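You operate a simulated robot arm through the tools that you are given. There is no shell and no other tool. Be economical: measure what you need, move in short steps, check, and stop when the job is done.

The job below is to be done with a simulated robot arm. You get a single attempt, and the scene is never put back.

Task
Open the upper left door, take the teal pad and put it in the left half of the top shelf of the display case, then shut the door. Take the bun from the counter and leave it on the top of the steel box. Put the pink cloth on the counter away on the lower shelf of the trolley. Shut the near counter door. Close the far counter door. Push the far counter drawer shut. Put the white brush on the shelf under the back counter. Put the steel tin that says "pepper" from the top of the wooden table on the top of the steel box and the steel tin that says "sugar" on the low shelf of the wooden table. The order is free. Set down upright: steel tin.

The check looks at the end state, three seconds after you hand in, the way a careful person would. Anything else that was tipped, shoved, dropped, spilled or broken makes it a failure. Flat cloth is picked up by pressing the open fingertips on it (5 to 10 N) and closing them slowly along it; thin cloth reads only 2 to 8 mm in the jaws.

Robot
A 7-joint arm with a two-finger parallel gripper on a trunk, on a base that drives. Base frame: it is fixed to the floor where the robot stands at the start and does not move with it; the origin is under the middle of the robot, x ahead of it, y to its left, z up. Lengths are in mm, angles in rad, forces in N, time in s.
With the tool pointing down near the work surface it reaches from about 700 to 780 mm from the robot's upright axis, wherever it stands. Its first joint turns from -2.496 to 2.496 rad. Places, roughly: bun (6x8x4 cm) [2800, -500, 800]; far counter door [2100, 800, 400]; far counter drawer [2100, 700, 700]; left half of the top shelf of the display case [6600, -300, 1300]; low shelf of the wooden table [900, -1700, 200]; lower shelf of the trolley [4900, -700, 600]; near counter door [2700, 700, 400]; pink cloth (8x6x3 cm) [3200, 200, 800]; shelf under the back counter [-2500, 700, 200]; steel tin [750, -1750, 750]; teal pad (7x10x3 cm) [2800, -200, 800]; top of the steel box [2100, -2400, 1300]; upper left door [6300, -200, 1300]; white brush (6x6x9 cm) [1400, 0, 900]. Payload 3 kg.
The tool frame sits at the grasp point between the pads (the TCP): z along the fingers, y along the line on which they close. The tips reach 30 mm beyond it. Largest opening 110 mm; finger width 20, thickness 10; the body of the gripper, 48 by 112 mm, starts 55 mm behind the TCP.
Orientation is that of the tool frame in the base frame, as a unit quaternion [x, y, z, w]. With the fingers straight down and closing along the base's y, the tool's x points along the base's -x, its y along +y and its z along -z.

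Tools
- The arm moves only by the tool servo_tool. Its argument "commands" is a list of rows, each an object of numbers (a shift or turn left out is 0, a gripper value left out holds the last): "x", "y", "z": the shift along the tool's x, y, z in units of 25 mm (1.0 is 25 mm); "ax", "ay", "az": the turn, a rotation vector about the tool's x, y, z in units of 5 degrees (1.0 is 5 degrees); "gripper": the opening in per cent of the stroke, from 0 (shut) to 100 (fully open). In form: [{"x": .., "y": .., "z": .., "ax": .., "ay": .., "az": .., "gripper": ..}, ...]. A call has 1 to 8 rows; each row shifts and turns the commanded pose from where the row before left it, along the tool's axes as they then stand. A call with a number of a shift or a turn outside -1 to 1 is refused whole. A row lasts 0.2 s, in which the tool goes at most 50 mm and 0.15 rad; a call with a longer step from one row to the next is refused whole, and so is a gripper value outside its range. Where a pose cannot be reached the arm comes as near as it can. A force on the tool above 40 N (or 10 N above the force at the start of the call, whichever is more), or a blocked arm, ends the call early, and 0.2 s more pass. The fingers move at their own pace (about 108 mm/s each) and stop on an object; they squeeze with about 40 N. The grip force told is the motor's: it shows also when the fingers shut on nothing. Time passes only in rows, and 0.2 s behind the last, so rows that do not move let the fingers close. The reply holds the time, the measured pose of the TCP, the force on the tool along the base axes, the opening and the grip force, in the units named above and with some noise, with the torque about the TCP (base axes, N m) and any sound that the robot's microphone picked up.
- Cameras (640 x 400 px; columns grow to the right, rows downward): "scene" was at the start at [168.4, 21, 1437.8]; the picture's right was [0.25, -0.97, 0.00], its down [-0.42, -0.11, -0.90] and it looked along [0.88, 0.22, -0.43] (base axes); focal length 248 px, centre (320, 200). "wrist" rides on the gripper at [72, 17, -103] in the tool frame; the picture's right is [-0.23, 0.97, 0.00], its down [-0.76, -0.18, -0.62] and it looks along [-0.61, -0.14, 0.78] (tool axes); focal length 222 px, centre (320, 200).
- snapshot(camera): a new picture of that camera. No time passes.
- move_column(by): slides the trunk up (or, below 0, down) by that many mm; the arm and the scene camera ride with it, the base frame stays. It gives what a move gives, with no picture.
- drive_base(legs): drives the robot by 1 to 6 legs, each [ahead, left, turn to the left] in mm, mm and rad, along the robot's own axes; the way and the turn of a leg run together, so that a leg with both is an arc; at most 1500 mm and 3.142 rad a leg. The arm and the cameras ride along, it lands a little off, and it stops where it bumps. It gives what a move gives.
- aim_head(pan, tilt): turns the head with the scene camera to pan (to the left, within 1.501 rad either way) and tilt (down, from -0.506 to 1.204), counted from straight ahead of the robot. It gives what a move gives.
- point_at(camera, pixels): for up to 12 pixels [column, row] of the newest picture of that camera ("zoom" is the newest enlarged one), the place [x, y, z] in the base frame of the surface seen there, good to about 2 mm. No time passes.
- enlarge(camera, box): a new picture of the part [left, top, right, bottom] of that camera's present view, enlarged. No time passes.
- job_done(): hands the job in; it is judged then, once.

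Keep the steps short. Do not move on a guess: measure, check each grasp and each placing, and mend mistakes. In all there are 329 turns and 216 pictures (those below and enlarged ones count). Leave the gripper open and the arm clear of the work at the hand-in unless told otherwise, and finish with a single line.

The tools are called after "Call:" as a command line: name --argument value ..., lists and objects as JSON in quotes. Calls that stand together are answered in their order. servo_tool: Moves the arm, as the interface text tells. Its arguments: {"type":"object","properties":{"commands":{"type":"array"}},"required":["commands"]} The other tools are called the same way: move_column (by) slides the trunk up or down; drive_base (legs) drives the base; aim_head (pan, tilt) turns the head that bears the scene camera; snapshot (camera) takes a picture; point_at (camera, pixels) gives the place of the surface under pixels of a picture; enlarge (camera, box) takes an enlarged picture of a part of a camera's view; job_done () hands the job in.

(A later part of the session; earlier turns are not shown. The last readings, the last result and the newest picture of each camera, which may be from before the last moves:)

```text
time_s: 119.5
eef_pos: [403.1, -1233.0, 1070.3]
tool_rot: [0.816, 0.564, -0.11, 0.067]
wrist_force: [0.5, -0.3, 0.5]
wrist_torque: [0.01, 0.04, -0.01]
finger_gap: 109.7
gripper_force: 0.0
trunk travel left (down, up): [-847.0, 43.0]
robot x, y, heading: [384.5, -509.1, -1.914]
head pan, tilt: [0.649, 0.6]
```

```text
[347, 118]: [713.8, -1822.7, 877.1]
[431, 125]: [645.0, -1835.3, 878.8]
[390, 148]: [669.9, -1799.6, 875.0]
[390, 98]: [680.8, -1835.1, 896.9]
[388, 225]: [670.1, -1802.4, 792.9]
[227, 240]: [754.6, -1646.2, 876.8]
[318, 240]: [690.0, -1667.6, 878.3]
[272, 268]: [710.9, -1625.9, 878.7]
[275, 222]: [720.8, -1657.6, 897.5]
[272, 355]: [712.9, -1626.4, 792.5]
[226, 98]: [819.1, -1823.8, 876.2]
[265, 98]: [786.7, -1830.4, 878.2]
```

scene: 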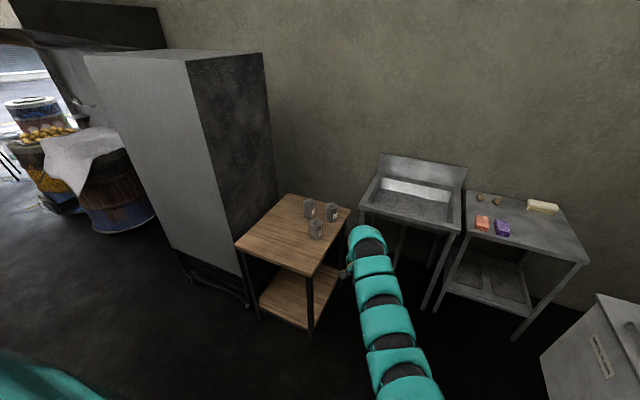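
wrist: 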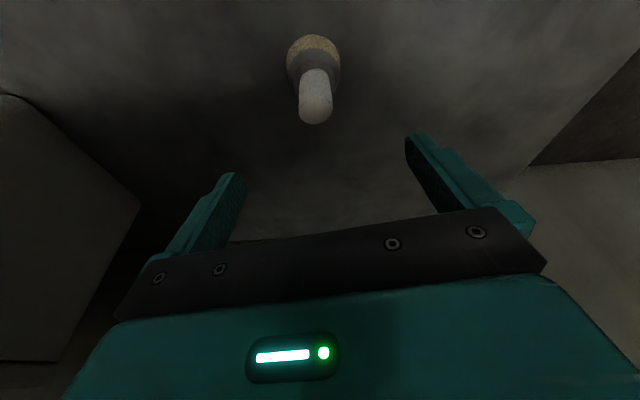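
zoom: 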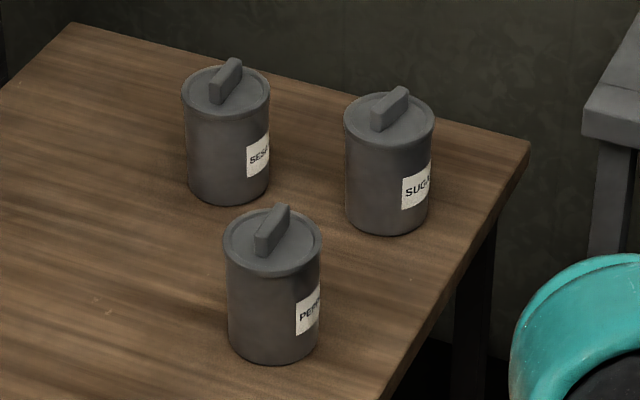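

Pepper centre ≈ (721,-1659), sugar ≈ (678,-1833), sesame ≈ (821,-1826). Lid tops are at 878 and knobs at 898. To keep the base clear of the table corner (658,-1401) I test a longer reach first.

Call:
servo_tool --commands '[{"x": -0.966, "z": 0.26}, {"x": -0.5, "z": 0.13}, {}]'

Call:
point_at --camera "scene" --pixels '[[362, 200], [460, 230], [380, 215], [555, 210], [470, 235], [585, 262]]'

```text
time_s: 120.3
eef_pos: [389.0, -1258.7, 1071.2]
tool_rot: [0.815, 0.564, -0.111, 0.066]
wrist_force: [0.2, 0.9, -0.2]
wrist_torque: [-0.02, -0.01, 0.0]
finger_gap: 109.5
gripper_force: 0.1
out of reach, approached as far as the arm can: row 2
trunk travel left (down, up): [-847.0, 43.0]
robot x, y, heading: [384.5, -508.6, -1.913]
head pan, tilt: [0.649, 0.6]
```

```text
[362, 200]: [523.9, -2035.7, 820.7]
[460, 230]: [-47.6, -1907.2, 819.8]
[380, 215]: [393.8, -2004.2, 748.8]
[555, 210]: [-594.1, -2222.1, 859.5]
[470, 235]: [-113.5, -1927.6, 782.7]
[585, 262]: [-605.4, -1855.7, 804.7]
```

Call:
drive_base --legs '[[525, 289, 0], [0, 0, 0.25]]'

Call:
snapshot --camera "wrist"

```text
time_s: 124.6
eef_pos: [669.2, -1829.1, 1071.4]
tool_rot: [0.739, 0.661, -0.102, 0.08]
wrist_force: [-0.3, 1.1, -0.1]
wrist_torque: [0.01, -0.01, -0.02]
finger_gap: 109.8
gripper_force: 0.0
trunk travel left (down, up): [-847.0, 43.0]
robot x, y, heading: [480.3, -1106.0, -1.665]
head pan, tilt: [0.649, 0.6]
```

```text
184 pictures are left
```

wrist: 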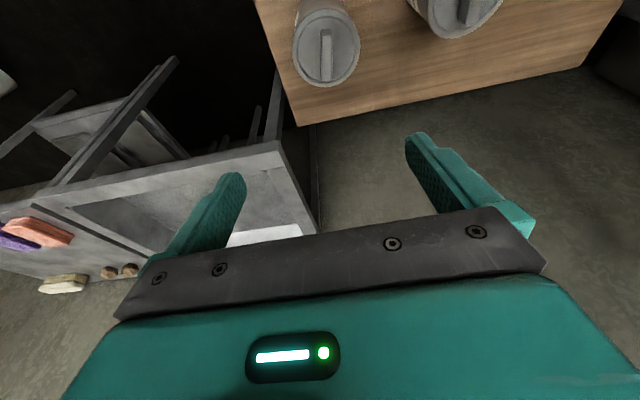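

Call:
point_at --camera "wrist" --pixels '[[326, 55], [326, 13], [300, 40], [355, 40], [327, 82], [440, 10], [490, 8]]'

```text
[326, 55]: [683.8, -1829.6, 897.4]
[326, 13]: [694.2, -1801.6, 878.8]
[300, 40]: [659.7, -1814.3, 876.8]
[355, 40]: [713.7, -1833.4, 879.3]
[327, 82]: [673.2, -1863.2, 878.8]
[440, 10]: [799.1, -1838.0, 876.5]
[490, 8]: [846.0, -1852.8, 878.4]
```

The sugar tin's axis is at about (683,-1832). I shift by 14 mm and descend with the trunk, checking midway.

Call:
servo_tool --commands '[{"y": 0.57, "x": -0.06}, {}]'

Call:
move_column --by -130

Call:
snapshot --camera "wrist"

```text
time_s: 125.2
eef_pos: [678.2, -1824.5, 1071.4]
tool_rot: [0.74, 0.66, -0.101, 0.079]
wrist_force: [-0.5, 0.9, 0.2]
wrist_torque: [-0.01, 0.03, 0.0]
finger_gap: 109.8
gripper_force: 0.1
out of reach, approached as far as the arm can: row 1
trunk travel left (down, up): [-847.0, 43.0]
robot x, y, heading: [482.6, -1107.0, -1.661]
head pan, tilt: [0.649, 0.6]
```

```text
time_s: 126.8
eef_pos: [679.2, -1822.9, 942.3]
tool_rot: [0.739, 0.661, -0.102, 0.08]
wrist_force: [-0.8, 0.4, 0.0]
wrist_torque: [-0.01, -0.01, 0.02]
finger_gap: 110.4
gripper_force: 0.1
trunk travel left (down, up): [-717.0, 173.0]
robot x, y, heading: [484.5, -1105.0, -1.665]
head pan, tilt: [0.649, 0.6]
```

```text
183 pictures are left
```

wrist: 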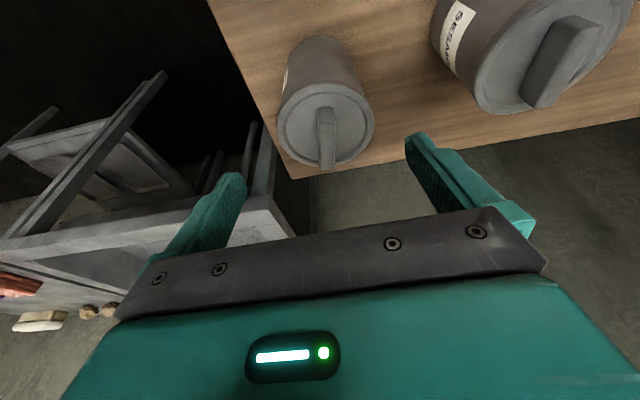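

I need about 10 mm more toward -y, so I nudge the base forward.

Call:
drive_base --legs '[[11, 5, 0]]'

Call:
snapshot --camera "wrist"

```text
time_s: 127.5
eef_pos: [682.0, -1836.1, 941.4]
tool_rot: [0.74, 0.66, -0.102, 0.079]
wrist_force: [-0.2, -0.9, -0.3]
wrist_torque: [0.02, 0.0, -0.02]
finger_gap: 110.0
gripper_force: 0.1
trunk travel left (down, up): [-717.0, 173.0]
robot x, y, heading: [485.2, -1117.9, -1.664]
head pan, tilt: [0.649, 0.6]
```

```text
182 pictures are left
```

wrist: 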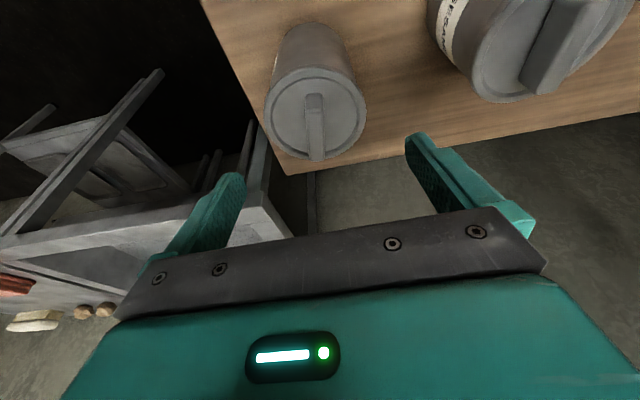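

Centred within a few mm. I descend 82 mm and close.

Call:
move_column --by -82

Call:
servo_tool --commands '[{"gripper": 0}, {}, {}, {}]'

Call:
snapshot --camera "wrist"

```text
time_s: 128.7
eef_pos: [682.3, -1834.0, 859.7]
tool_rot: [0.739, 0.661, -0.101, 0.08]
wrist_force: [-0.3, 0.1, 0.5]
wrist_torque: [0.01, -0.01, 0.0]
finger_gap: 110.0
gripper_force: 0.1
trunk travel left (down, up): [-635.0, 255.0]
robot x, y, heading: [487.8, -1117.6, -1.664]
head pan, tilt: [0.649, 0.6]
```

```text
time_s: 129.7
eef_pos: [682.7, -1835.9, 858.6]
tool_rot: [0.739, 0.661, -0.101, 0.079]
wrist_force: [0.6, -0.1, -0.2]
wrist_torque: [0.03, 0.03, -0.04]
finger_gap: 72.1
gripper_force: 39.8
trunk travel left (down, up): [-635.0, 255.0]
robot x, y, heading: [489.1, -1116.9, -1.665]
head pan, tilt: [0.649, 0.6]
heard: snap
```

```text
181 pictures are left
```

wrist: 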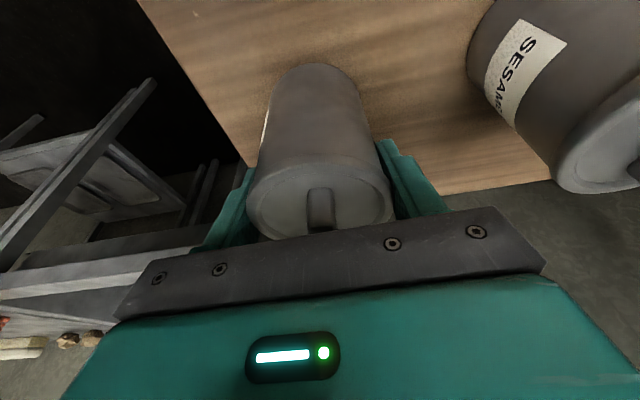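

A gap of 72 and a "snap" sound, perhaps the lid rim. I lift 15 mm and check whether the whole tin comes along.

Call:
move_column --by 15

Call:
snapshot --camera "wrist"

Call:
aim_head --pan 0.3 --tilt 0.9

Call:
snapshot --camera "scene"

```text
time_s: 130.3
eef_pos: [682.9, -1836.5, 873.8]
tool_rot: [0.739, 0.661, -0.101, 0.08]
wrist_force: [-0.3, 0.2, 0.3]
wrist_torque: [0.0, -0.02, 0.02]
finger_gap: 71.6
gripper_force: 39.9
trunk travel left (down, up): [-650.0, 240.0]
robot x, y, heading: [487.8, -1117.7, -1.665]
head pan, tilt: [0.649, 0.6]
```

```text
180 pictures are left
```

wrist: 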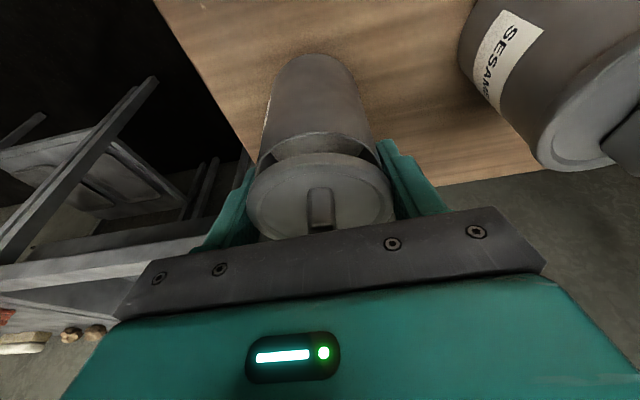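

```text
time_s: 131.2
eef_pos: [682.3, -1835.9, 874.8]
tool_rot: [0.739, 0.661, -0.102, 0.079]
wrist_force: [0.1, -0.3, 0.0]
wrist_torque: [-0.01, 0.03, -0.03]
finger_gap: 71.7
gripper_force: 39.9
trunk travel left (down, up): [-650.0, 240.0]
robot x, y, heading: [487.4, -1114.8, -1.668]
head pan, tilt: [0.3, 0.901]
```

```text
179 pictures are left
```

scene: 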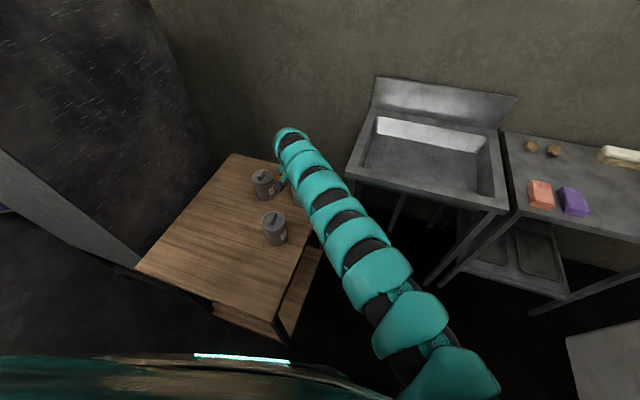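

Only the lid came off. I lower it straight back and press gently.

Call:
move_column --by -15

Call:
move_column --by -2

Call:
snapshot --camera "wrist"

```text
time_s: 131.8
eef_pos: [682.3, -1835.1, 859.0]
tool_rot: [0.74, 0.66, -0.102, 0.08]
wrist_force: [-0.3, 1.9, 2.0]
wrist_torque: [0.01, -0.1, 0.03]
finger_gap: 71.8
gripper_force: 40.3
trunk travel left (down, up): [-635.0, 255.0]
robot x, y, heading: [488.1, -1115.5, -1.664]
head pan, tilt: [0.3, 0.901]
```

```text
time_s: 132.3
eef_pos: [683.2, -1834.9, 858.4]
tool_rot: [0.739, 0.661, -0.102, 0.081]
wrist_force: [-0.7, -0.1, 11.7]
wrist_torque: [0.14, -0.2, 0.0]
finger_gap: 71.5
gripper_force: 39.8
trunk travel left (down, up): [-633.0, 257.0]
robot x, y, heading: [484.4, -1115.0, -1.664]
head pan, tilt: [0.3, 0.901]
```

```text
178 pictures are left
```

wrist: 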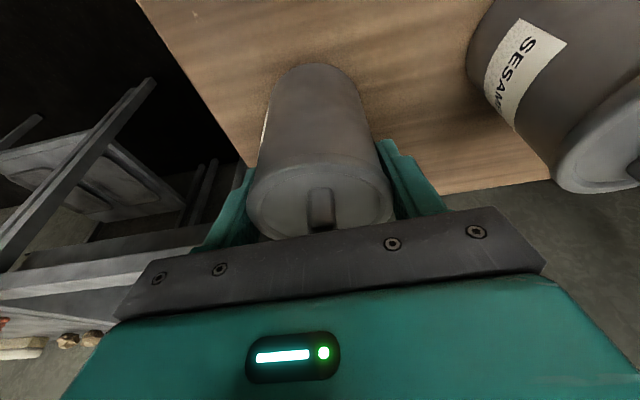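

Seated visually, at 11.7 N. I press a little more to click it and then open.

Call:
move_column --by -2

Call:
move_column --by 4

Call:
servo_tool --commands '[{"gripper": 75}, {"gripper": 100}, {}, {}]'

Call:
snapshot --camera "wrist"

```text
time_s: 132.8
eef_pos: [682.2, -1834.5, 858.4]
tool_rot: [0.74, 0.66, -0.102, 0.082]
wrist_force: [-0.1, -3.1, 26.8]
wrist_torque: [0.33, -0.17, -0.05]
finger_gap: 71.5
gripper_force: 40.1
trunk travel left (down, up): [-631.0, 259.0]
robot x, y, heading: [484.2, -1114.3, -1.668]
head pan, tilt: [0.3, 0.901]
```

```text
time_s: 133.3
eef_pos: [682.4, -1835.4, 859.7]
tool_rot: [0.74, 0.661, -0.101, 0.08]
wrist_force: [2.1, -5.3, 12.8]
wrist_torque: [-0.13, -0.25, -0.07]
finger_gap: 71.6
gripper_force: 40.2
trunk travel left (down, up): [-635.0, 255.0]
robot x, y, heading: [487.5, -1115.4, -1.66]
head pan, tilt: [0.3, 0.901]
```

```text
time_s: 134.3
eef_pos: [683.2, -1835.1, 859.5]
tool_rot: [0.74, 0.66, -0.102, 0.079]
wrist_force: [0.1, 0.3, -0.2]
wrist_torque: [0.06, 0.03, -0.03]
finger_gap: 110.2
gripper_force: 0.0
trunk travel left (down, up): [-635.0, 255.0]
robot x, y, heading: [484.4, -1117.5, -1.661]
head pan, tilt: [0.3, 0.901]
heard: snap
```

```text
177 pictures are left
```

wrist: 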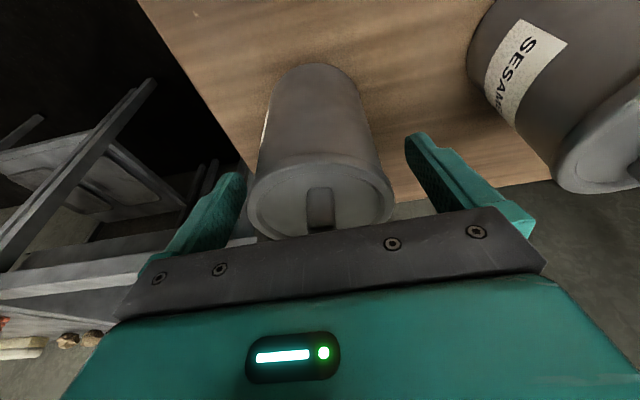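

A snap again, so the lid is seated. The tins must be gripped on the body, below the lid, from the side. For that the wrist camera should be on top of the tool, so I raise the trunk and turn the tool 180° about its axis, testing the joint range.

Call:
move_column --by 150

Call:
servo_tool --commands '[{"az": 1}, {"az": 1}, {"az": 1}, {"az": 1}, {"az": 1}, {"az": 1}, {"az": 1}, {"az": 1}]'

Call:
snapshot --camera "scene"

Call:
servo_tool --commands '[{"az": 1}, {"az": 1}, {"az": 1}, {"az": 1}, {"az": 1}, {"az": 1}, {"az": 1}, {"az": 1}]'

```text
time_s: 136.1
eef_pos: [682.2, -1835.3, 1009.9]
tool_rot: [0.739, 0.661, -0.102, 0.08]
wrist_force: [0.4, -0.1, 0.7]
wrist_torque: [-0.01, 0.01, 0.0]
finger_gap: 110.0
gripper_force: 0.1
trunk travel left (down, up): [-785.0, 105.0]
robot x, y, heading: [485.1, -1117.9, -1.66]
head pan, tilt: [0.3, 0.901]
```

```text
time_s: 137.9
eef_pos: [683.5, -1835.7, 1009.9]
tool_rot: [0.922, 0.367, -0.068, 0.108]
wrist_force: [0.3, -0.2, 0.3]
wrist_torque: [-0.02, 0.0, 0.0]
finger_gap: 110.4
gripper_force: 0.1
trunk travel left (down, up): [-785.0, 105.0]
robot x, y, heading: [484.3, -1117.1, -1.663]
head pan, tilt: [0.3, 0.901]
```

```text
176 pictures are left
```

scene: 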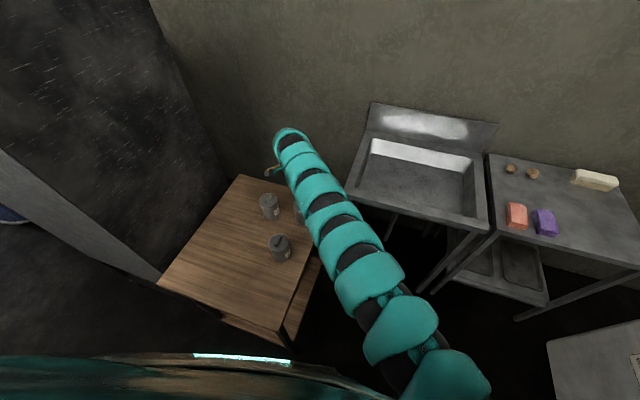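

```text
time_s: 139.7
eef_pos: [682.5, -1835.8, 1010.1]
tool_rot: [0.991, 0.029, -0.026, 0.127]
wrist_force: [-0.3, -0.2, -0.1]
wrist_torque: [0.01, 0.04, 0.0]
finger_gap: 110.1
gripper_force: 0.0
trunk travel left (down, up): [-785.0, 105.0]
robot x, y, heading: [489.2, -1114.3, -1.661]
head pan, tilt: [0.3, 0.901]
```

80° done without trouble, so I continue.

Call:
servo_tool --commands '[{"az": 1}, {"az": 1}, {"az": 1}, {"az": 1}, {"az": 1}, {"az": 1}, {"az": 1}, {"az": 1}]'

Call:
servo_tool --commands '[{"az": 1}, {"az": 1}, {"az": 1}, {"az": 1}, {"az": 1}, {"az": 1}, {"az": 1}, {"az": 1}]'

Call:
servo_tool --commands '[{"az": 1}, {"az": 1}, {"az": 1}, {"az": 1}]'

```text
time_s: 141.5
eef_pos: [681.8, -1834.8, 1008.9]
tool_rot: [0.942, -0.311, 0.018, 0.127]
wrist_force: [-1.3, 0.1, 0.4]
wrist_torque: [0.0, -0.03, -0.01]
finger_gap: 110.2
gripper_force: 0.0
trunk travel left (down, up): [-785.0, 105.0]
robot x, y, heading: [483.1, -1115.1, -1.666]
head pan, tilt: [0.3, 0.901]
```

```text
time_s: 143.3
eef_pos: [688.4, -1817.3, 1005.6]
tool_rot: [0.898, -0.421, 0.034, 0.122]
wrist_force: [0.3, 0.1, 0.9]
wrist_torque: [0.01, -0.02, 0.02]
finger_gap: 110.1
gripper_force: 0.2
out of reach, approached as far as the arm can: row 3, 4, 5, 6, 7, 8
trunk travel left (down, up): [-785.0, 105.0]
robot x, y, heading: [489.6, -1117.7, -1.665]
head pan, tilt: [0.3, 0.901]
```

```text
time_s: 144.3
eef_pos: [681.3, -1797.5, 1003.6]
tool_rot: [0.882, -0.455, 0.037, 0.119]
wrist_force: [-0.3, 0.7, 0.2]
wrist_torque: [0.0, -0.02, 0.01]
finger_gap: 110.0
gripper_force: 0.0
out of reach, approached as far as the arm can: row 1, 2, 3, 4
trunk travel left (down, up): [-785.0, 105.0]
robot x, y, heading: [485.5, -1114.8, -1.664]
head pan, tilt: [0.3, 0.901]
```

The joint limit stops it at about +138°. An alternative without the flip is a 55° tilt, which keeps the camera above the table and lets the pads grip the body below the lid. I rotate back.

Call:
servo_tool --commands '[{"az": -1, "y": 0.3}, {"az": -1}, {"az": -1}, {"az": -1}, {"az": -1}, {"az": -1}, {"az": -1}, {"az": -1}]'

Call:
servo_tool --commands '[{"az": -1}, {"az": -1}, {"az": -1}, {"az": -1}, {"az": -1}, {"az": -1}, {"az": -1}, {"az": -1}]'

Call:
servo_tool --commands '[{"az": -1}, {"az": -1}, {"az": -1}, {"az": -1}, {"az": -1}, {"az": -1}, {"az": -1}, {"az": -1}]'

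Call:
servo_tool --commands '[{"az": -1}, {"az": -1}, {"az": -1}]'

```text
time_s: 146.1
eef_pos: [673.1, -1802.5, 1004.2]
tool_rot: [0.984, -0.126, -0.006, 0.126]
wrist_force: [0.3, 0.8, -1.1]
wrist_torque: [-0.04, 0.0, 0.04]
finger_gap: 109.9
gripper_force: 0.0
trunk travel left (down, up): [-785.0, 105.0]
robot x, y, heading: [487.0, -1114.5, -1.665]
head pan, tilt: [0.3, 0.901]
```

```text
time_s: 147.9
eef_pos: [674.4, -1802.6, 1004.4]
tool_rot: [0.968, 0.219, -0.049, 0.115]
wrist_force: [0.5, -0.4, 0.3]
wrist_torque: [0.0, -0.02, 0.03]
finger_gap: 109.8
gripper_force: 0.1
trunk travel left (down, up): [-785.0, 105.0]
robot x, y, heading: [484.5, -1115.2, -1.667]
head pan, tilt: [0.3, 0.901]
```

```text
time_s: 149.7
eef_pos: [672.9, -1802.2, 1002.3]
tool_rot: [0.835, 0.536, -0.085, 0.092]
wrist_force: [0.3, 0.9, -0.2]
wrist_torque: [-0.03, 0.01, 0.02]
finger_gap: 109.9
gripper_force: 0.0
trunk travel left (down, up): [-785.0, 105.0]
robot x, y, heading: [482.7, -1114.9, -1.664]
head pan, tilt: [0.3, 0.901]
```

```text
time_s: 150.5
eef_pos: [673.4, -1802.7, 1002.7]
tool_rot: [0.758, 0.64, -0.096, 0.082]
wrist_force: [-0.2, 0.0, 0.3]
wrist_torque: [-0.01, 0.02, -0.01]
finger_gap: 110.3
gripper_force: 0.0
trunk travel left (down, up): [-785.0, 105.0]
robot x, y, heading: [484.3, -1117.4, -1.658]
head pan, tilt: [0.3, 0.901]
```

Now I tilt outward to 55°.

Call:
servo_tool --commands '[{"ay": -1}, {"ay": -1}, {"ay": -1}, {"ay": -1}, {"ay": -1}, {"ay": -1}, {"ay": -1}, {"ay": -1}]'

Call:
snapshot --camera "wrist"

Call:
snapshot --camera "scene"

```text
time_s: 152.3
eef_pos: [674.1, -1803.4, 1003.6]
tool_rot: [0.679, 0.573, -0.35, 0.297]
wrist_force: [0.0, 0.3, 0.5]
wrist_torque: [-0.03, -0.01, 0.02]
finger_gap: 110.1
gripper_force: 0.0
trunk travel left (down, up): [-785.0, 105.0]
robot x, y, heading: [483.5, -1115.2, -1.665]
head pan, tilt: [0.3, 0.901]
```

```text
175 pictures are left
```

wrist: 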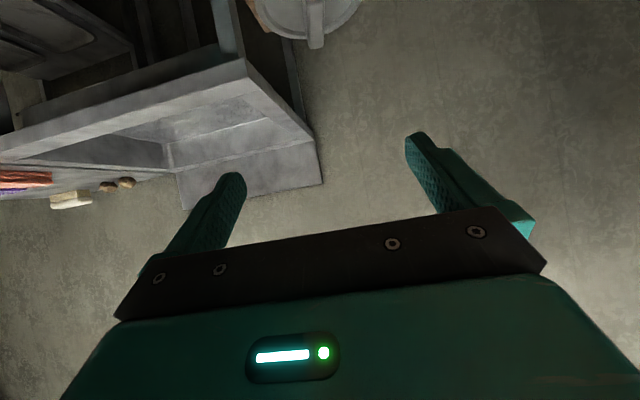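

```text
174 pictures are left
```

scene: 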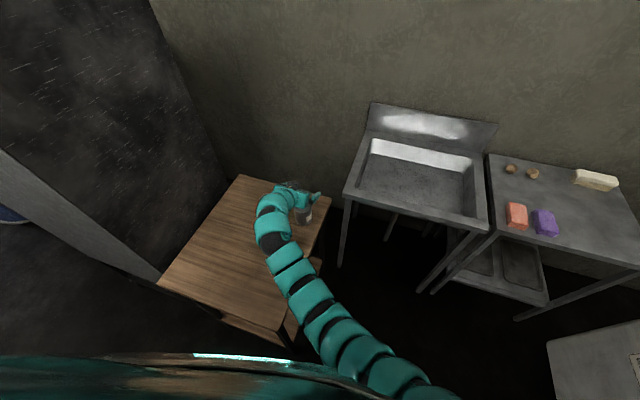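

I measure the arm's height at its bulge, to know what it clears.

Call:
point_at --camera "scene" --pixels '[[262, 225], [272, 245], [285, 268], [300, 295], [330, 335], [290, 190], [310, 197], [380, 370]]'

```text
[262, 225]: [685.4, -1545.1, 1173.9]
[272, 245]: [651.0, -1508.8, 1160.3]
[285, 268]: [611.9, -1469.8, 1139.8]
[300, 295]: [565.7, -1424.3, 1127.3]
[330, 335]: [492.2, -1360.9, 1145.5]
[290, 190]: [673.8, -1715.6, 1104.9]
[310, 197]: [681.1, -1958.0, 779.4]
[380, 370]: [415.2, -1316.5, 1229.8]
```

With the TCP low, the arm's underside would be about 30 mm above it, so it must not pass over pepper. I therefore take pepper first (nothing in front of it), backing the base by 160 mm.

Call:
drive_base --legs '[[-160, 34, 0]]'

Call:
snapshot --camera "wrist"

```text
time_s: 153.7
eef_pos: [721.1, -1644.0, 1004.2]
tool_rot: [0.68, 0.572, -0.351, 0.295]
wrist_force: [-1.0, -0.1, -0.5]
wrist_torque: [0.03, -0.01, 0.01]
finger_gap: 109.9
gripper_force: 0.2
trunk travel left (down, up): [-785.0, 105.0]
robot x, y, heading: [532.9, -958.7, -1.667]
head pan, tilt: [0.3, 0.901]
```

```text
173 pictures are left
```

wrist: 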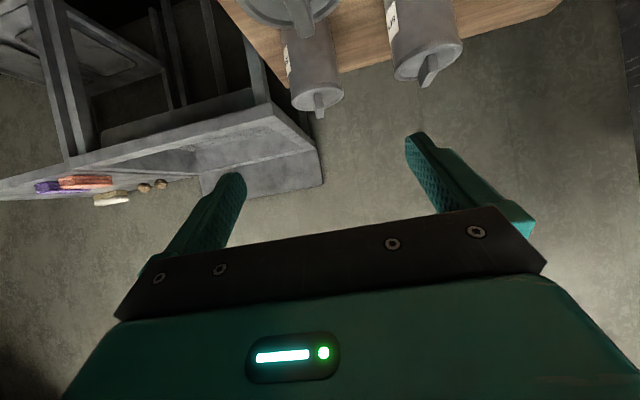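

Call:
servo_tool --commands '[{"x": 0.574, "z": -0.819}, {"x": 0.574, "z": -0.819}, {"x": 0.574, "z": -0.819}, {}]'

Call:
move_column --by -90

Call:
snapshot --camera "wrist"

```text
time_s: 154.7
eef_pos: [733.2, -1572.7, 1005.2]
tool_rot: [0.681, 0.573, -0.349, 0.294]
wrist_force: [-0.2, 0.3, -0.6]
wrist_torque: [0.04, -0.02, -0.01]
finger_gap: 110.2
gripper_force: 0.1
trunk travel left (down, up): [-785.0, 105.0]
robot x, y, heading: [534.1, -957.1, -1.662]
head pan, tilt: [0.3, 0.901]
```

```text
time_s: 156.0
eef_pos: [735.0, -1570.9, 914.3]
tool_rot: [0.681, 0.573, -0.349, 0.294]
wrist_force: [0.4, -1.6, -0.7]
wrist_torque: [0.03, -0.05, 0.01]
finger_gap: 110.2
gripper_force: 0.0
trunk travel left (down, up): [-695.0, 195.0]
robot x, y, heading: [533.2, -959.8, -1.665]
head pan, tilt: [0.3, 0.901]
```

```text
172 pictures are left
```

wrist: 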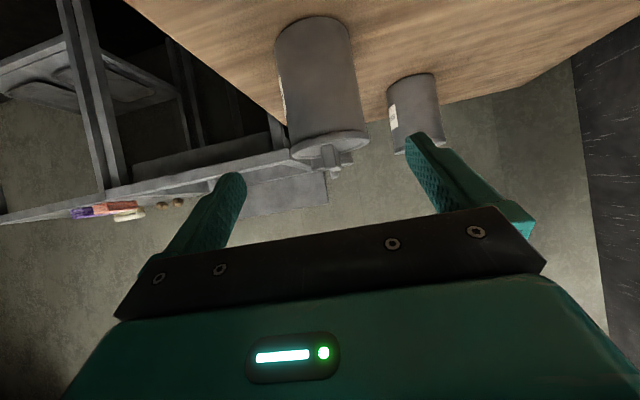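

Call:
point_at --camera "wrist" --pixels '[[282, 70], [352, 60], [317, 60], [320, 130], [293, 148], [362, 138], [325, 162], [317, 22], [400, 150]]'

```text
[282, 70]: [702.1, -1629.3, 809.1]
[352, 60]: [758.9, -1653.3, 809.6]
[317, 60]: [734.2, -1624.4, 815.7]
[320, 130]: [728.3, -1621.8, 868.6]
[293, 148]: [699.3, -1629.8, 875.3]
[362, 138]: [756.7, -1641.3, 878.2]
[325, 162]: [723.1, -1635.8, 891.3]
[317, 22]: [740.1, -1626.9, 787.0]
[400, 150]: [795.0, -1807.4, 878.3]
```

Pepper's axis is at (723,-1657), 86 mm ahead and 3 mm off laterally. I lower to z≈815, then go 74 mm forward.

Call:
move_column --by -97

Call:
servo_tool --commands '[{"x": -0.57, "z": 0.81, "y": 0.13}, {"x": -0.57, "z": 0.81}, {"x": -0.4, "z": 0.57}, {}]'

Call:
snapshot --camera "wrist"

```text
time_s: 157.3
eef_pos: [734.7, -1573.0, 817.4]
tool_rot: [0.68, 0.572, -0.35, 0.294]
wrist_force: [-0.5, 0.1, 0.3]
wrist_torque: [0.02, 0.05, 0.0]
finger_gap: 109.9
gripper_force: 0.1
trunk travel left (down, up): [-598.0, 292.0]
robot x, y, heading: [535.4, -962.9, -1.667]
head pan, tilt: [0.3, 0.901]
```

```text
time_s: 158.3
eef_pos: [727.0, -1638.7, 817.7]
tool_rot: [0.68, 0.573, -0.349, 0.295]
wrist_force: [-0.6, 0.0, 0.1]
wrist_torque: [-0.01, -0.01, -0.02]
finger_gap: 110.3
gripper_force: 0.0
trunk travel left (down, up): [-598.0, 292.0]
robot x, y, heading: [535.3, -956.7, -1.668]
head pan, tilt: [0.3, 0.901]
```

```text
171 pictures are left
```

wrist: 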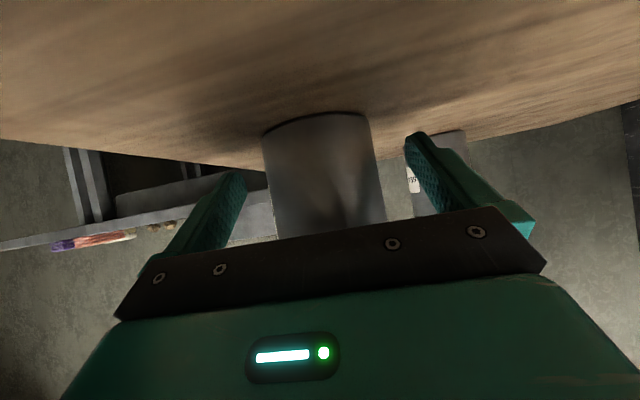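

Call:
servo_tool --commands '[{"x": -0.115, "z": 0.164}, {"gripper": 0}, {}, {}, {}]'

Call:
move_column --by 20

Call:
snapshot --camera "wrist"

```text
time_s: 159.5
eef_pos: [725.2, -1641.7, 816.8]
tool_rot: [0.68, 0.572, -0.351, 0.294]
wrist_force: [1.7, -1.3, 0.2]
wrist_torque: [0.01, 0.07, 0.03]
finger_gap: 70.0
gripper_force: 39.6
trunk travel left (down, up): [-598.0, 292.0]
robot x, y, heading: [535.4, -958.6, -1.66]
head pan, tilt: [0.3, 0.901]
```

```text
time_s: 160.2
eef_pos: [725.6, -1643.5, 836.7]
tool_rot: [0.681, 0.573, -0.35, 0.293]
wrist_force: [0.4, 0.3, -3.9]
wrist_torque: [0.06, 0.02, 0.04]
finger_gap: 69.8
gripper_force: 40.5
trunk travel left (down, up): [-618.0, 272.0]
robot x, y, heading: [536.2, -958.5, -1.665]
head pan, tilt: [0.3, 0.901]
```

```text
170 pictures are left
```

wrist: 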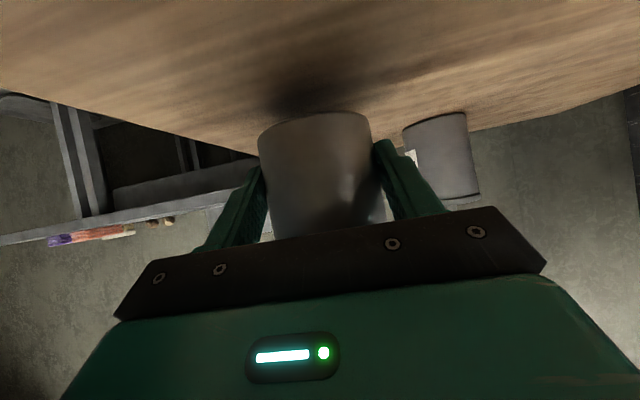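

Pepper is held on its body (weight about 4 N felt). I raise the trunk, back off, and drive along the aisle toward the steel box.

Call:
move_column --by 270

Call:
drive_base --legs '[[-180, 0, 0], [0, 0, 1.4]]'

```text
time_s: 162.9
eef_pos: [726.2, -1643.0, 1106.2]
tool_rot: [0.681, 0.573, -0.35, 0.294]
wrist_force: [-0.8, 0.3, -4.3]
wrist_torque: [0.04, 0.0, 0.01]
finger_gap: 69.8
gripper_force: 39.6
trunk travel left (down, up): [-888.0, 2.0]
robot x, y, heading: [533.4, -956.7, -1.671]
head pan, tilt: [0.3, 0.901]
```

```text
time_s: 167.8
eef_pos: [1261.8, -712.9, 1105.9]
tool_rot: [0.157, 0.875, -0.081, 0.45]
wrist_force: [-0.4, -0.1, -6.1]
wrist_torque: [0.02, 0.05, 0.0]
finger_gap: 69.9
gripper_force: 40.0
trunk travel left (down, up): [-888.0, 2.0]
robot x, y, heading: [555.4, -778.3, -0.28]
head pan, tilt: [0.3, 0.901]
```

Call:
drive_base --legs '[[1340, 200, 0]]'

Call:
aim_head --pan -0.7 --tilt 0.35

Call:
snapshot --camera "scene"

```text
time_s: 174.5
eef_pos: [2582.4, -882.1, 1107.4]
tool_rot: [0.155, 0.875, -0.081, 0.451]
wrist_force: [0.0, 0.2, -5.2]
wrist_torque: [0.04, 0.1, 0.04]
finger_gap: 69.5
gripper_force: 40.1
trunk travel left (down, up): [-888.0, 2.0]
robot x, y, heading: [1872.2, -943.9, -0.276]
head pan, tilt: [0.3, 0.901]
```

```text
time_s: 175.8
eef_pos: [2580.9, -881.5, 1107.5]
tool_rot: [0.156, 0.875, -0.081, 0.45]
wrist_force: [0.9, -0.5, -4.9]
wrist_torque: [0.03, 0.03, -0.02]
finger_gap: 69.6
gripper_force: 39.8
trunk travel left (down, up): [-888.0, 2.0]
robot x, y, heading: [1871.0, -949.1, -0.281]
head pan, tilt: [-0.7, 0.351]
```

```text
169 pictures are left
```

scene: 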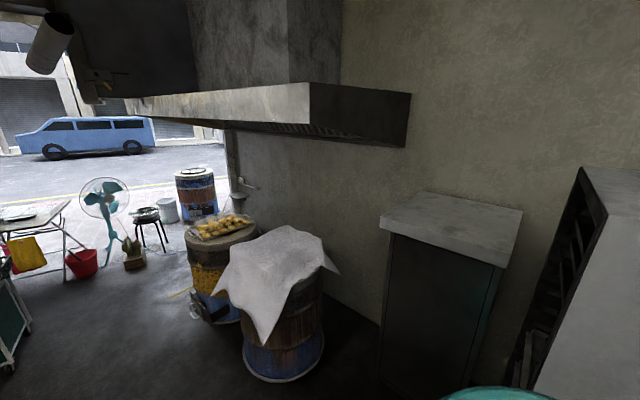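

Call:
point_at --camera "scene" --pixels '[[381, 228], [505, 267], [420, 194], [520, 212], [450, 225], [440, 260], [320, 300], [335, 270], [290, 240], [310, 100], [408, 110], [580, 180]]'

```text
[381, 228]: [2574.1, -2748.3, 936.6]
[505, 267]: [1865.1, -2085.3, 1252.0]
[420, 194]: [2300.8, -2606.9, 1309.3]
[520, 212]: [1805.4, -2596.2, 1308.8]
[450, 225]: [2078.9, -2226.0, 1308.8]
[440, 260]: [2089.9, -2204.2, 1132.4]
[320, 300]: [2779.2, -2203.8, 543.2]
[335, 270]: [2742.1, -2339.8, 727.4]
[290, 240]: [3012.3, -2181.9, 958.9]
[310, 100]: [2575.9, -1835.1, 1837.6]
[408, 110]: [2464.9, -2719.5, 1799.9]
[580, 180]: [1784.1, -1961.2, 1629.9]
```

The steel box top is at z≈1309, x 1830–2330, y -2090…-2610. I raise the arm here in free air to about 1390.

Call:
servo_tool --commands '[{"x": -0.819, "z": -0.574}, {"x": -0.819, "z": -0.574}, {"x": -0.819, "z": -0.574}, {"x": -0.819, "z": -0.574}, {"x": -0.819, "z": -0.574}, {"x": -0.819, "z": -0.574}, {"x": -0.819, "z": -0.574}, {"x": -0.819, "z": -0.574}]'

Call:
servo_tool --commands '[{"x": -0.819, "z": -0.574}, {"x": -0.819, "z": -0.574}, {"x": -0.819, "z": -0.574}, {}]'

```text
time_s: 177.6
eef_pos: [2583.6, -881.6, 1306.6]
tool_rot: [0.155, 0.876, -0.081, 0.449]
wrist_force: [0.1, -0.4, -4.4]
wrist_torque: [0.04, 0.04, -0.01]
finger_gap: 69.9
gripper_force: 39.9
trunk travel left (down, up): [-888.0, 2.0]
robot x, y, heading: [1869.7, -947.1, -0.276]
head pan, tilt: [-0.7, 0.351]
```

```text
time_s: 178.6
eef_pos: [2583.2, -882.6, 1380.3]
tool_rot: [0.156, 0.876, -0.082, 0.45]
wrist_force: [0.0, -0.7, -4.9]
wrist_torque: [0.0, 0.07, 0.01]
finger_gap: 69.5
gripper_force: 40.3
trunk travel left (down, up): [-888.0, 2.0]
robot x, y, heading: [1872.2, -948.4, -0.28]
head pan, tilt: [-0.7, 0.351]
```

Call:
drive_base --legs '[[308, -173, 0], [0, 0, -1.665]]'

Call:
aim_head --pan 0.37 --tilt 0.5

Call:
snapshot --camera "scene"

```text
time_s: 184.9
eef_pos: [2126.6, -1913.3, 1380.1]
tool_rot: [0.752, 0.475, -0.387, 0.243]
wrist_force: [0.2, -1.0, -3.6]
wrist_torque: [0.06, -0.05, 0.03]
finger_gap: 69.5
gripper_force: 39.9
trunk travel left (down, up): [-888.0, 2.0]
robot x, y, heading: [2130.8, -1203.5, -1.943]
head pan, tilt: [-0.7, 0.351]
```

```text
time_s: 186.2
eef_pos: [2126.2, -1912.9, 1379.9]
tool_rot: [0.752, 0.475, -0.387, 0.244]
wrist_force: [0.6, -0.1, -3.6]
wrist_torque: [0.04, -0.02, 0.01]
finger_gap: 69.6
gripper_force: 40.2
trunk travel left (down, up): [-888.0, 2.0]
robot x, y, heading: [2127.5, -1197.1, -1.943]
head pan, tilt: [0.37, 0.499]
```

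```text
168 pictures are left
```

scene: 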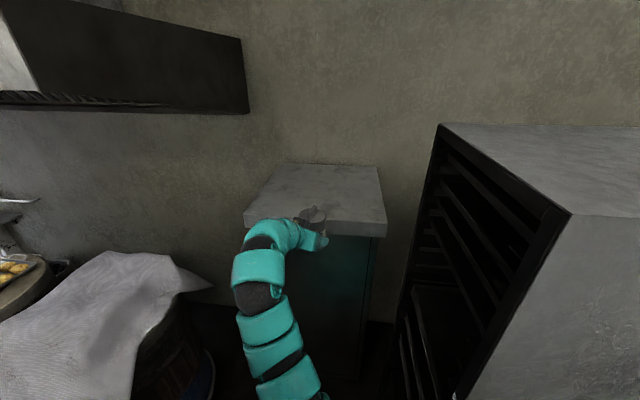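

Call:
point_at --camera "scene" --pixels '[[386, 222], [370, 225], [248, 218], [243, 214], [288, 165], [377, 168], [320, 190], [350, 210], [210, 288], [180, 290], [444, 128], [572, 215]]'

```text
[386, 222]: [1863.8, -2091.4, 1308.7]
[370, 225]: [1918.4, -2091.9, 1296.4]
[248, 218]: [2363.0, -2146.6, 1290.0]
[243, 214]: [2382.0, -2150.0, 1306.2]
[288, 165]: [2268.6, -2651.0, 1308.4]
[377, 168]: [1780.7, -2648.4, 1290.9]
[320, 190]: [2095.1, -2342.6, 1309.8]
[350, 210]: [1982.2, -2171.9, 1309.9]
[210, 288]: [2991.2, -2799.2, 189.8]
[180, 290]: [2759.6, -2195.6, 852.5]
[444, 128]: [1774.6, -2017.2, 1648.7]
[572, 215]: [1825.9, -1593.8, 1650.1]
```

Call:
point_at --camera "scene" --pixels '[[310, 213], [322, 240], [295, 235], [268, 230], [255, 265], [250, 298], [265, 325], [290, 370]]'

Call:
snapshot --camera "wrist"

```text
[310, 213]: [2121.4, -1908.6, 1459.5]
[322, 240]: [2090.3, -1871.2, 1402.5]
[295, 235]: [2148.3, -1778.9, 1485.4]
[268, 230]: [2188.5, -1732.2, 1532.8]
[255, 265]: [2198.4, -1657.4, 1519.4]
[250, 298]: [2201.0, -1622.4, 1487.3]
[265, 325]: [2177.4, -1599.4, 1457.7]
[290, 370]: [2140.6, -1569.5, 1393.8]
```

```text
167 pictures are left
```

wrist: 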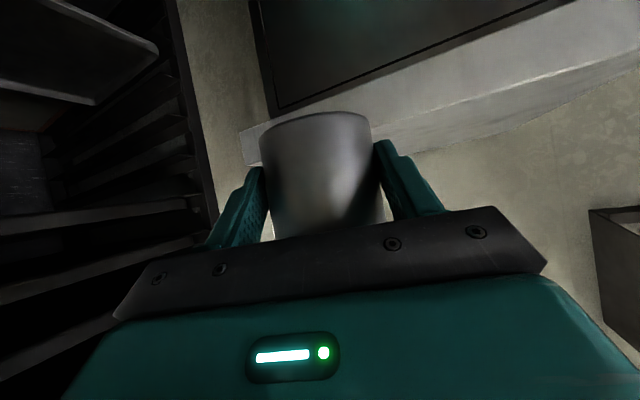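

Arm clears the box edge. I drive in over the box top.

Call:
drive_base --legs '[[290, 137, 0]]'

Call:
snapshot --camera "scene"

```text
time_s: 188.3
eef_pos: [2154.4, -2226.4, 1379.8]
tool_rot: [0.752, 0.476, -0.386, 0.244]
wrist_force: [1.3, -0.7, -4.4]
wrist_torque: [0.03, 0.02, -0.05]
finger_gap: 70.1
gripper_force: 39.9
trunk travel left (down, up): [-888.0, 2.0]
robot x, y, heading: [2154.3, -1511.3, -1.941]
head pan, tilt: [0.37, 0.499]
```

```text
166 pictures are left
```

scene: 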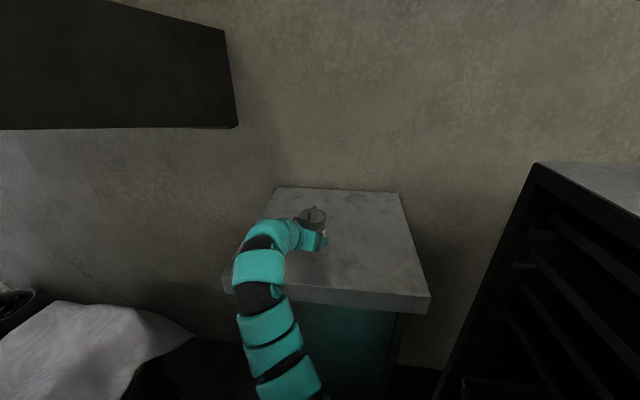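

Over the box. I lower 31 mm.

Call:
move_column --by -30

Call:
move_column --by -3

```text
time_s: 189.1
eef_pos: [2154.4, -2224.3, 1350.5]
tool_rot: [0.752, 0.475, -0.387, 0.244]
wrist_force: [-0.1, 0.4, -2.8]
wrist_torque: [0.05, -0.05, 0.04]
finger_gap: 69.7
gripper_force: 40.0
trunk travel left (down, up): [-858.0, 32.0]
robot x, y, heading: [2152.7, -1510.3, -1.935]
head pan, tilt: [0.37, 0.499]
```

```text
time_s: 189.6
eef_pos: [2154.4, -2224.9, 1347.9]
tool_rot: [0.752, 0.475, -0.387, 0.244]
wrist_force: [0.4, -0.6, 0.6]
wrist_torque: [0.01, 0.11, 0.01]
finger_gap: 69.6
gripper_force: 40.4
trunk travel left (down, up): [-855.0, 35.0]
robot x, y, heading: [2153.4, -1513.3, -1.934]
head pan, tilt: [0.37, 0.499]
```

Contact. I open and retreat horizontally.

Call:
servo_tool --commands '[{"gripper": 75}, {"gripper": 100}, {}, {}, {"x": 0.574, "z": -0.819}, {"x": 0.574, "z": -0.819}, {"x": 0.574, "z": -0.819}]'

Call:
drive_base --legs '[[-280, -110, 0]]'

Call:
snapshot --camera "scene"

```text
time_s: 191.2
eef_pos: [2185.7, -2158.3, 1349.9]
tool_rot: [0.751, 0.476, -0.387, 0.245]
wrist_force: [-0.4, 0.7, 1.1]
wrist_torque: [0.04, 0.0, 0.01]
finger_gap: 110.0
gripper_force: 0.0
trunk travel left (down, up): [-855.0, 35.0]
robot x, y, heading: [2155.7, -1512.7, -1.948]
head pan, tilt: [0.37, 0.499]
```

```text
time_s: 193.2
eef_pos: [2184.3, -1854.4, 1349.8]
tool_rot: [0.751, 0.476, -0.386, 0.244]
wrist_force: [0.6, -1.4, -0.5]
wrist_torque: [0.0, 0.01, 0.01]
finger_gap: 110.1
gripper_force: 0.1
trunk travel left (down, up): [-855.0, 35.0]
robot x, y, heading: [2153.3, -1208.9, -1.934]
head pan, tilt: [0.37, 0.499]
```

```text
165 pictures are left
```

scene: 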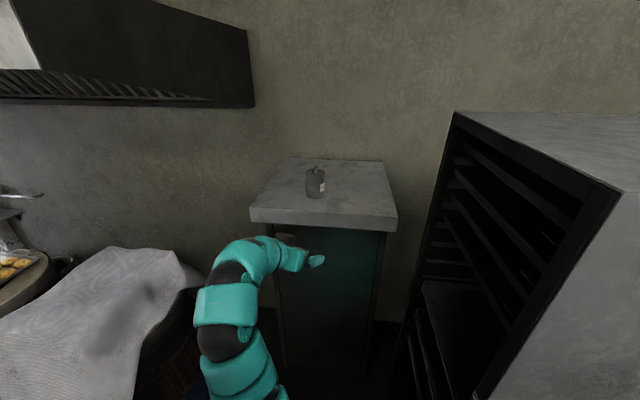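

The pepper tin stands on the box with its lid on. Next, the bun: I turn toward the counter and look.

Call:
drive_base --legs '[[0, 0, 3.09], [190, -450, 0]]'

Call:
aim_head --pan 0.3 --tilt 0.7

Call:
snapshot --camera "scene"

```text
time_s: 203.4
eef_pos: [2639.3, -569.5, 1349.3]
tool_rot: [-0.458, 0.762, 0.235, 0.392]
wrist_force: [1.0, 0.1, 0.1]
wrist_torque: [0.02, -0.02, -0.02]
finger_gap: 109.8
gripper_force: 0.1
trunk travel left (down, up): [-855.0, 35.0]
robot x, y, heading: [2636.9, -1216.5, 1.155]
head pan, tilt: [0.37, 0.499]
```

```text
time_s: 204.1
eef_pos: [2637.8, -570.1, 1347.8]
tool_rot: [-0.458, 0.762, 0.235, 0.392]
wrist_force: [0.2, -0.2, -0.6]
wrist_torque: [-0.03, -0.01, 0.02]
finger_gap: 110.1
gripper_force: 0.1
trunk travel left (down, up): [-855.0, 35.0]
robot x, y, heading: [2641.4, -1218.2, 1.158]
head pan, tilt: [0.3, 0.7]
```

```text
164 pictures are left
```

scene: 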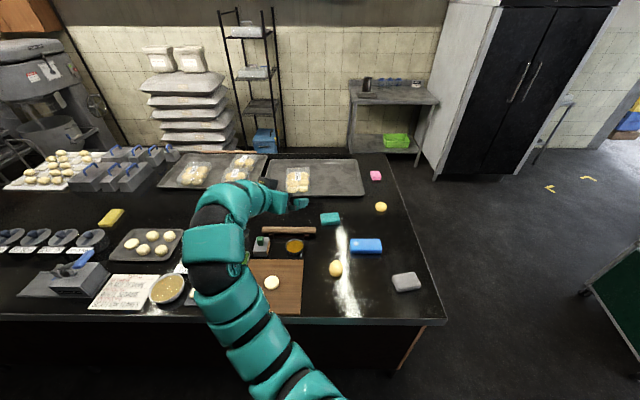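

Call:
enlarge --camera "scene" --box '[250, 160, 450, 310]'

Call:
point_at --camera "scene" --pixels '[[335, 267], [381, 206], [272, 282], [330, 218], [366, 245], [406, 282], [375, 175], [446, 318], [300, 320], [385, 155], [343, 280], [343, 258]]'

```text
2.67 times, centred on (350, 235) of scene
```

zoom: 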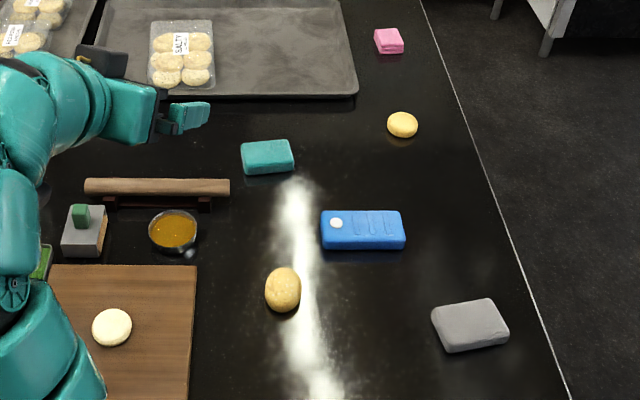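

```text
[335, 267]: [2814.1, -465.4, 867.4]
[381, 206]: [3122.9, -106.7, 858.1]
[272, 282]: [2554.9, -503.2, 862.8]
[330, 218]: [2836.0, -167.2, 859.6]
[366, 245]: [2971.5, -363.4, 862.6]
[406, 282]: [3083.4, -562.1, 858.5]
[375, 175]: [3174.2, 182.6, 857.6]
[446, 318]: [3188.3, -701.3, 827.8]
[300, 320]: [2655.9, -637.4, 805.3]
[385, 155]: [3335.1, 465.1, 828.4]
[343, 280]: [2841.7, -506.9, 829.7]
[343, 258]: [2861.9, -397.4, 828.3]
```

The bun is at (2814,-465), top 867, counter 828. I bring the tool back to a 15° tilt.

Call:
servo_tool --commands '[{"ay": 1}, {"ay": 1}, {"ay": 1}, {"ay": 1}, {"ay": 1}, {"ay": 1}, {"ay": 1}, {"ay": 1}]'

Call:
servo_tool --commands '[{"ay": 1}, {"ay": 1}, {"ay": 1}, {"az": -1}, {"az": -1}, {"az": -1}, {"az": -1}, {"az": -1}]'

```text
time_s: 205.9
eef_pos: [2639.1, -570.2, 1348.5]
tool_rot: [-0.484, 0.807, 0.172, 0.29]
wrist_force: [0.6, -0.3, 0.3]
wrist_torque: [0.03, 0.02, 0.04]
finger_gap: 110.2
gripper_force: 0.1
out of reach, approached as far as the arm can: row 4, 5, 6, 7, 8
trunk travel left (down, up): [-855.0, 35.0]
robot x, y, heading: [2641.6, -1220.4, 1.158]
head pan, tilt: [0.3, 0.7]
```

```text
time_s: 207.7
eef_pos: [2638.1, -568.9, 1349.8]
tool_rot: [-0.648, 0.683, 0.106, 0.321]
wrist_force: [-0.2, 0.0, -0.8]
wrist_torque: [0.01, 0.01, -0.03]
finger_gap: 110.0
gripper_force: 0.1
out of reach, approached as far as the arm can: row 1, 2, 3
trunk travel left (down, up): [-855.0, 35.0]
robot x, y, heading: [2644.2, -1215.9, 1.159]
head pan, tilt: [0.3, 0.7]
```

The arm is too high for that tilt. I undo the roll, lower the arm, then finish the tilt.

Call:
servo_tool --commands '[{"az": 1}, {"az": 1}, {"az": 1}, {"az": 1}, {"az": 1}, {"x": 0.63, "z": 0.777}, {"x": 0.63, "z": 0.777}, {"x": 0.63, "z": 0.777}]'

Call:
servo_tool --commands '[{"x": 0.63, "z": 0.777}, {"x": 0.63, "z": 0.777}, {"x": 0.63, "z": 0.777}, {"x": 0.63, "z": 0.777}, {"x": 0.63, "z": 0.777}, {"x": 0.63, "z": 0.777}, {"ay": 1}, {"ay": 1}]'

Call:
servo_tool --commands '[{"ay": 1}, {"ay": 1}, {"ay": 1}, {"ay": 1}, {"ay": 1}, {"ay": 1}]'

```text
time_s: 209.5
eef_pos: [2636.3, -569.1, 1272.8]
tool_rot: [-0.484, 0.808, 0.173, 0.289]
wrist_force: [0.3, 0.2, -0.4]
wrist_torque: [0.0, -0.03, -0.01]
finger_gap: 110.2
gripper_force: 0.1
trunk travel left (down, up): [-855.0, 35.0]
robot x, y, heading: [2638.9, -1218.2, 1.156]
head pan, tilt: [0.3, 0.7]
```

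```text
time_s: 211.3
eef_pos: [2639.5, -569.8, 1122.4]
tool_rot: [-0.499, 0.829, 0.13, 0.217]
wrist_force: [0.1, 0.0, -0.8]
wrist_torque: [0.03, 0.01, -0.03]
finger_gap: 110.0
gripper_force: 0.0
trunk travel left (down, up): [-855.0, 35.0]
robot x, y, heading: [2642.7, -1216.1, 1.163]
head pan, tilt: [0.3, 0.7]
```

```text
time_s: 212.7
eef_pos: [2639.7, -568.4, 1121.9]
tool_rot: [-0.515, 0.857, -0.002, -0.005]
wrist_force: [0.9, -0.1, 1.4]
wrist_torque: [0.01, -0.01, 0.0]
finger_gap: 110.1
gripper_force: 0.0
trunk travel left (down, up): [-855.0, 35.0]
robot x, y, heading: [2638.6, -1212.9, 1.162]
head pan, tilt: [0.3, 0.7]
```

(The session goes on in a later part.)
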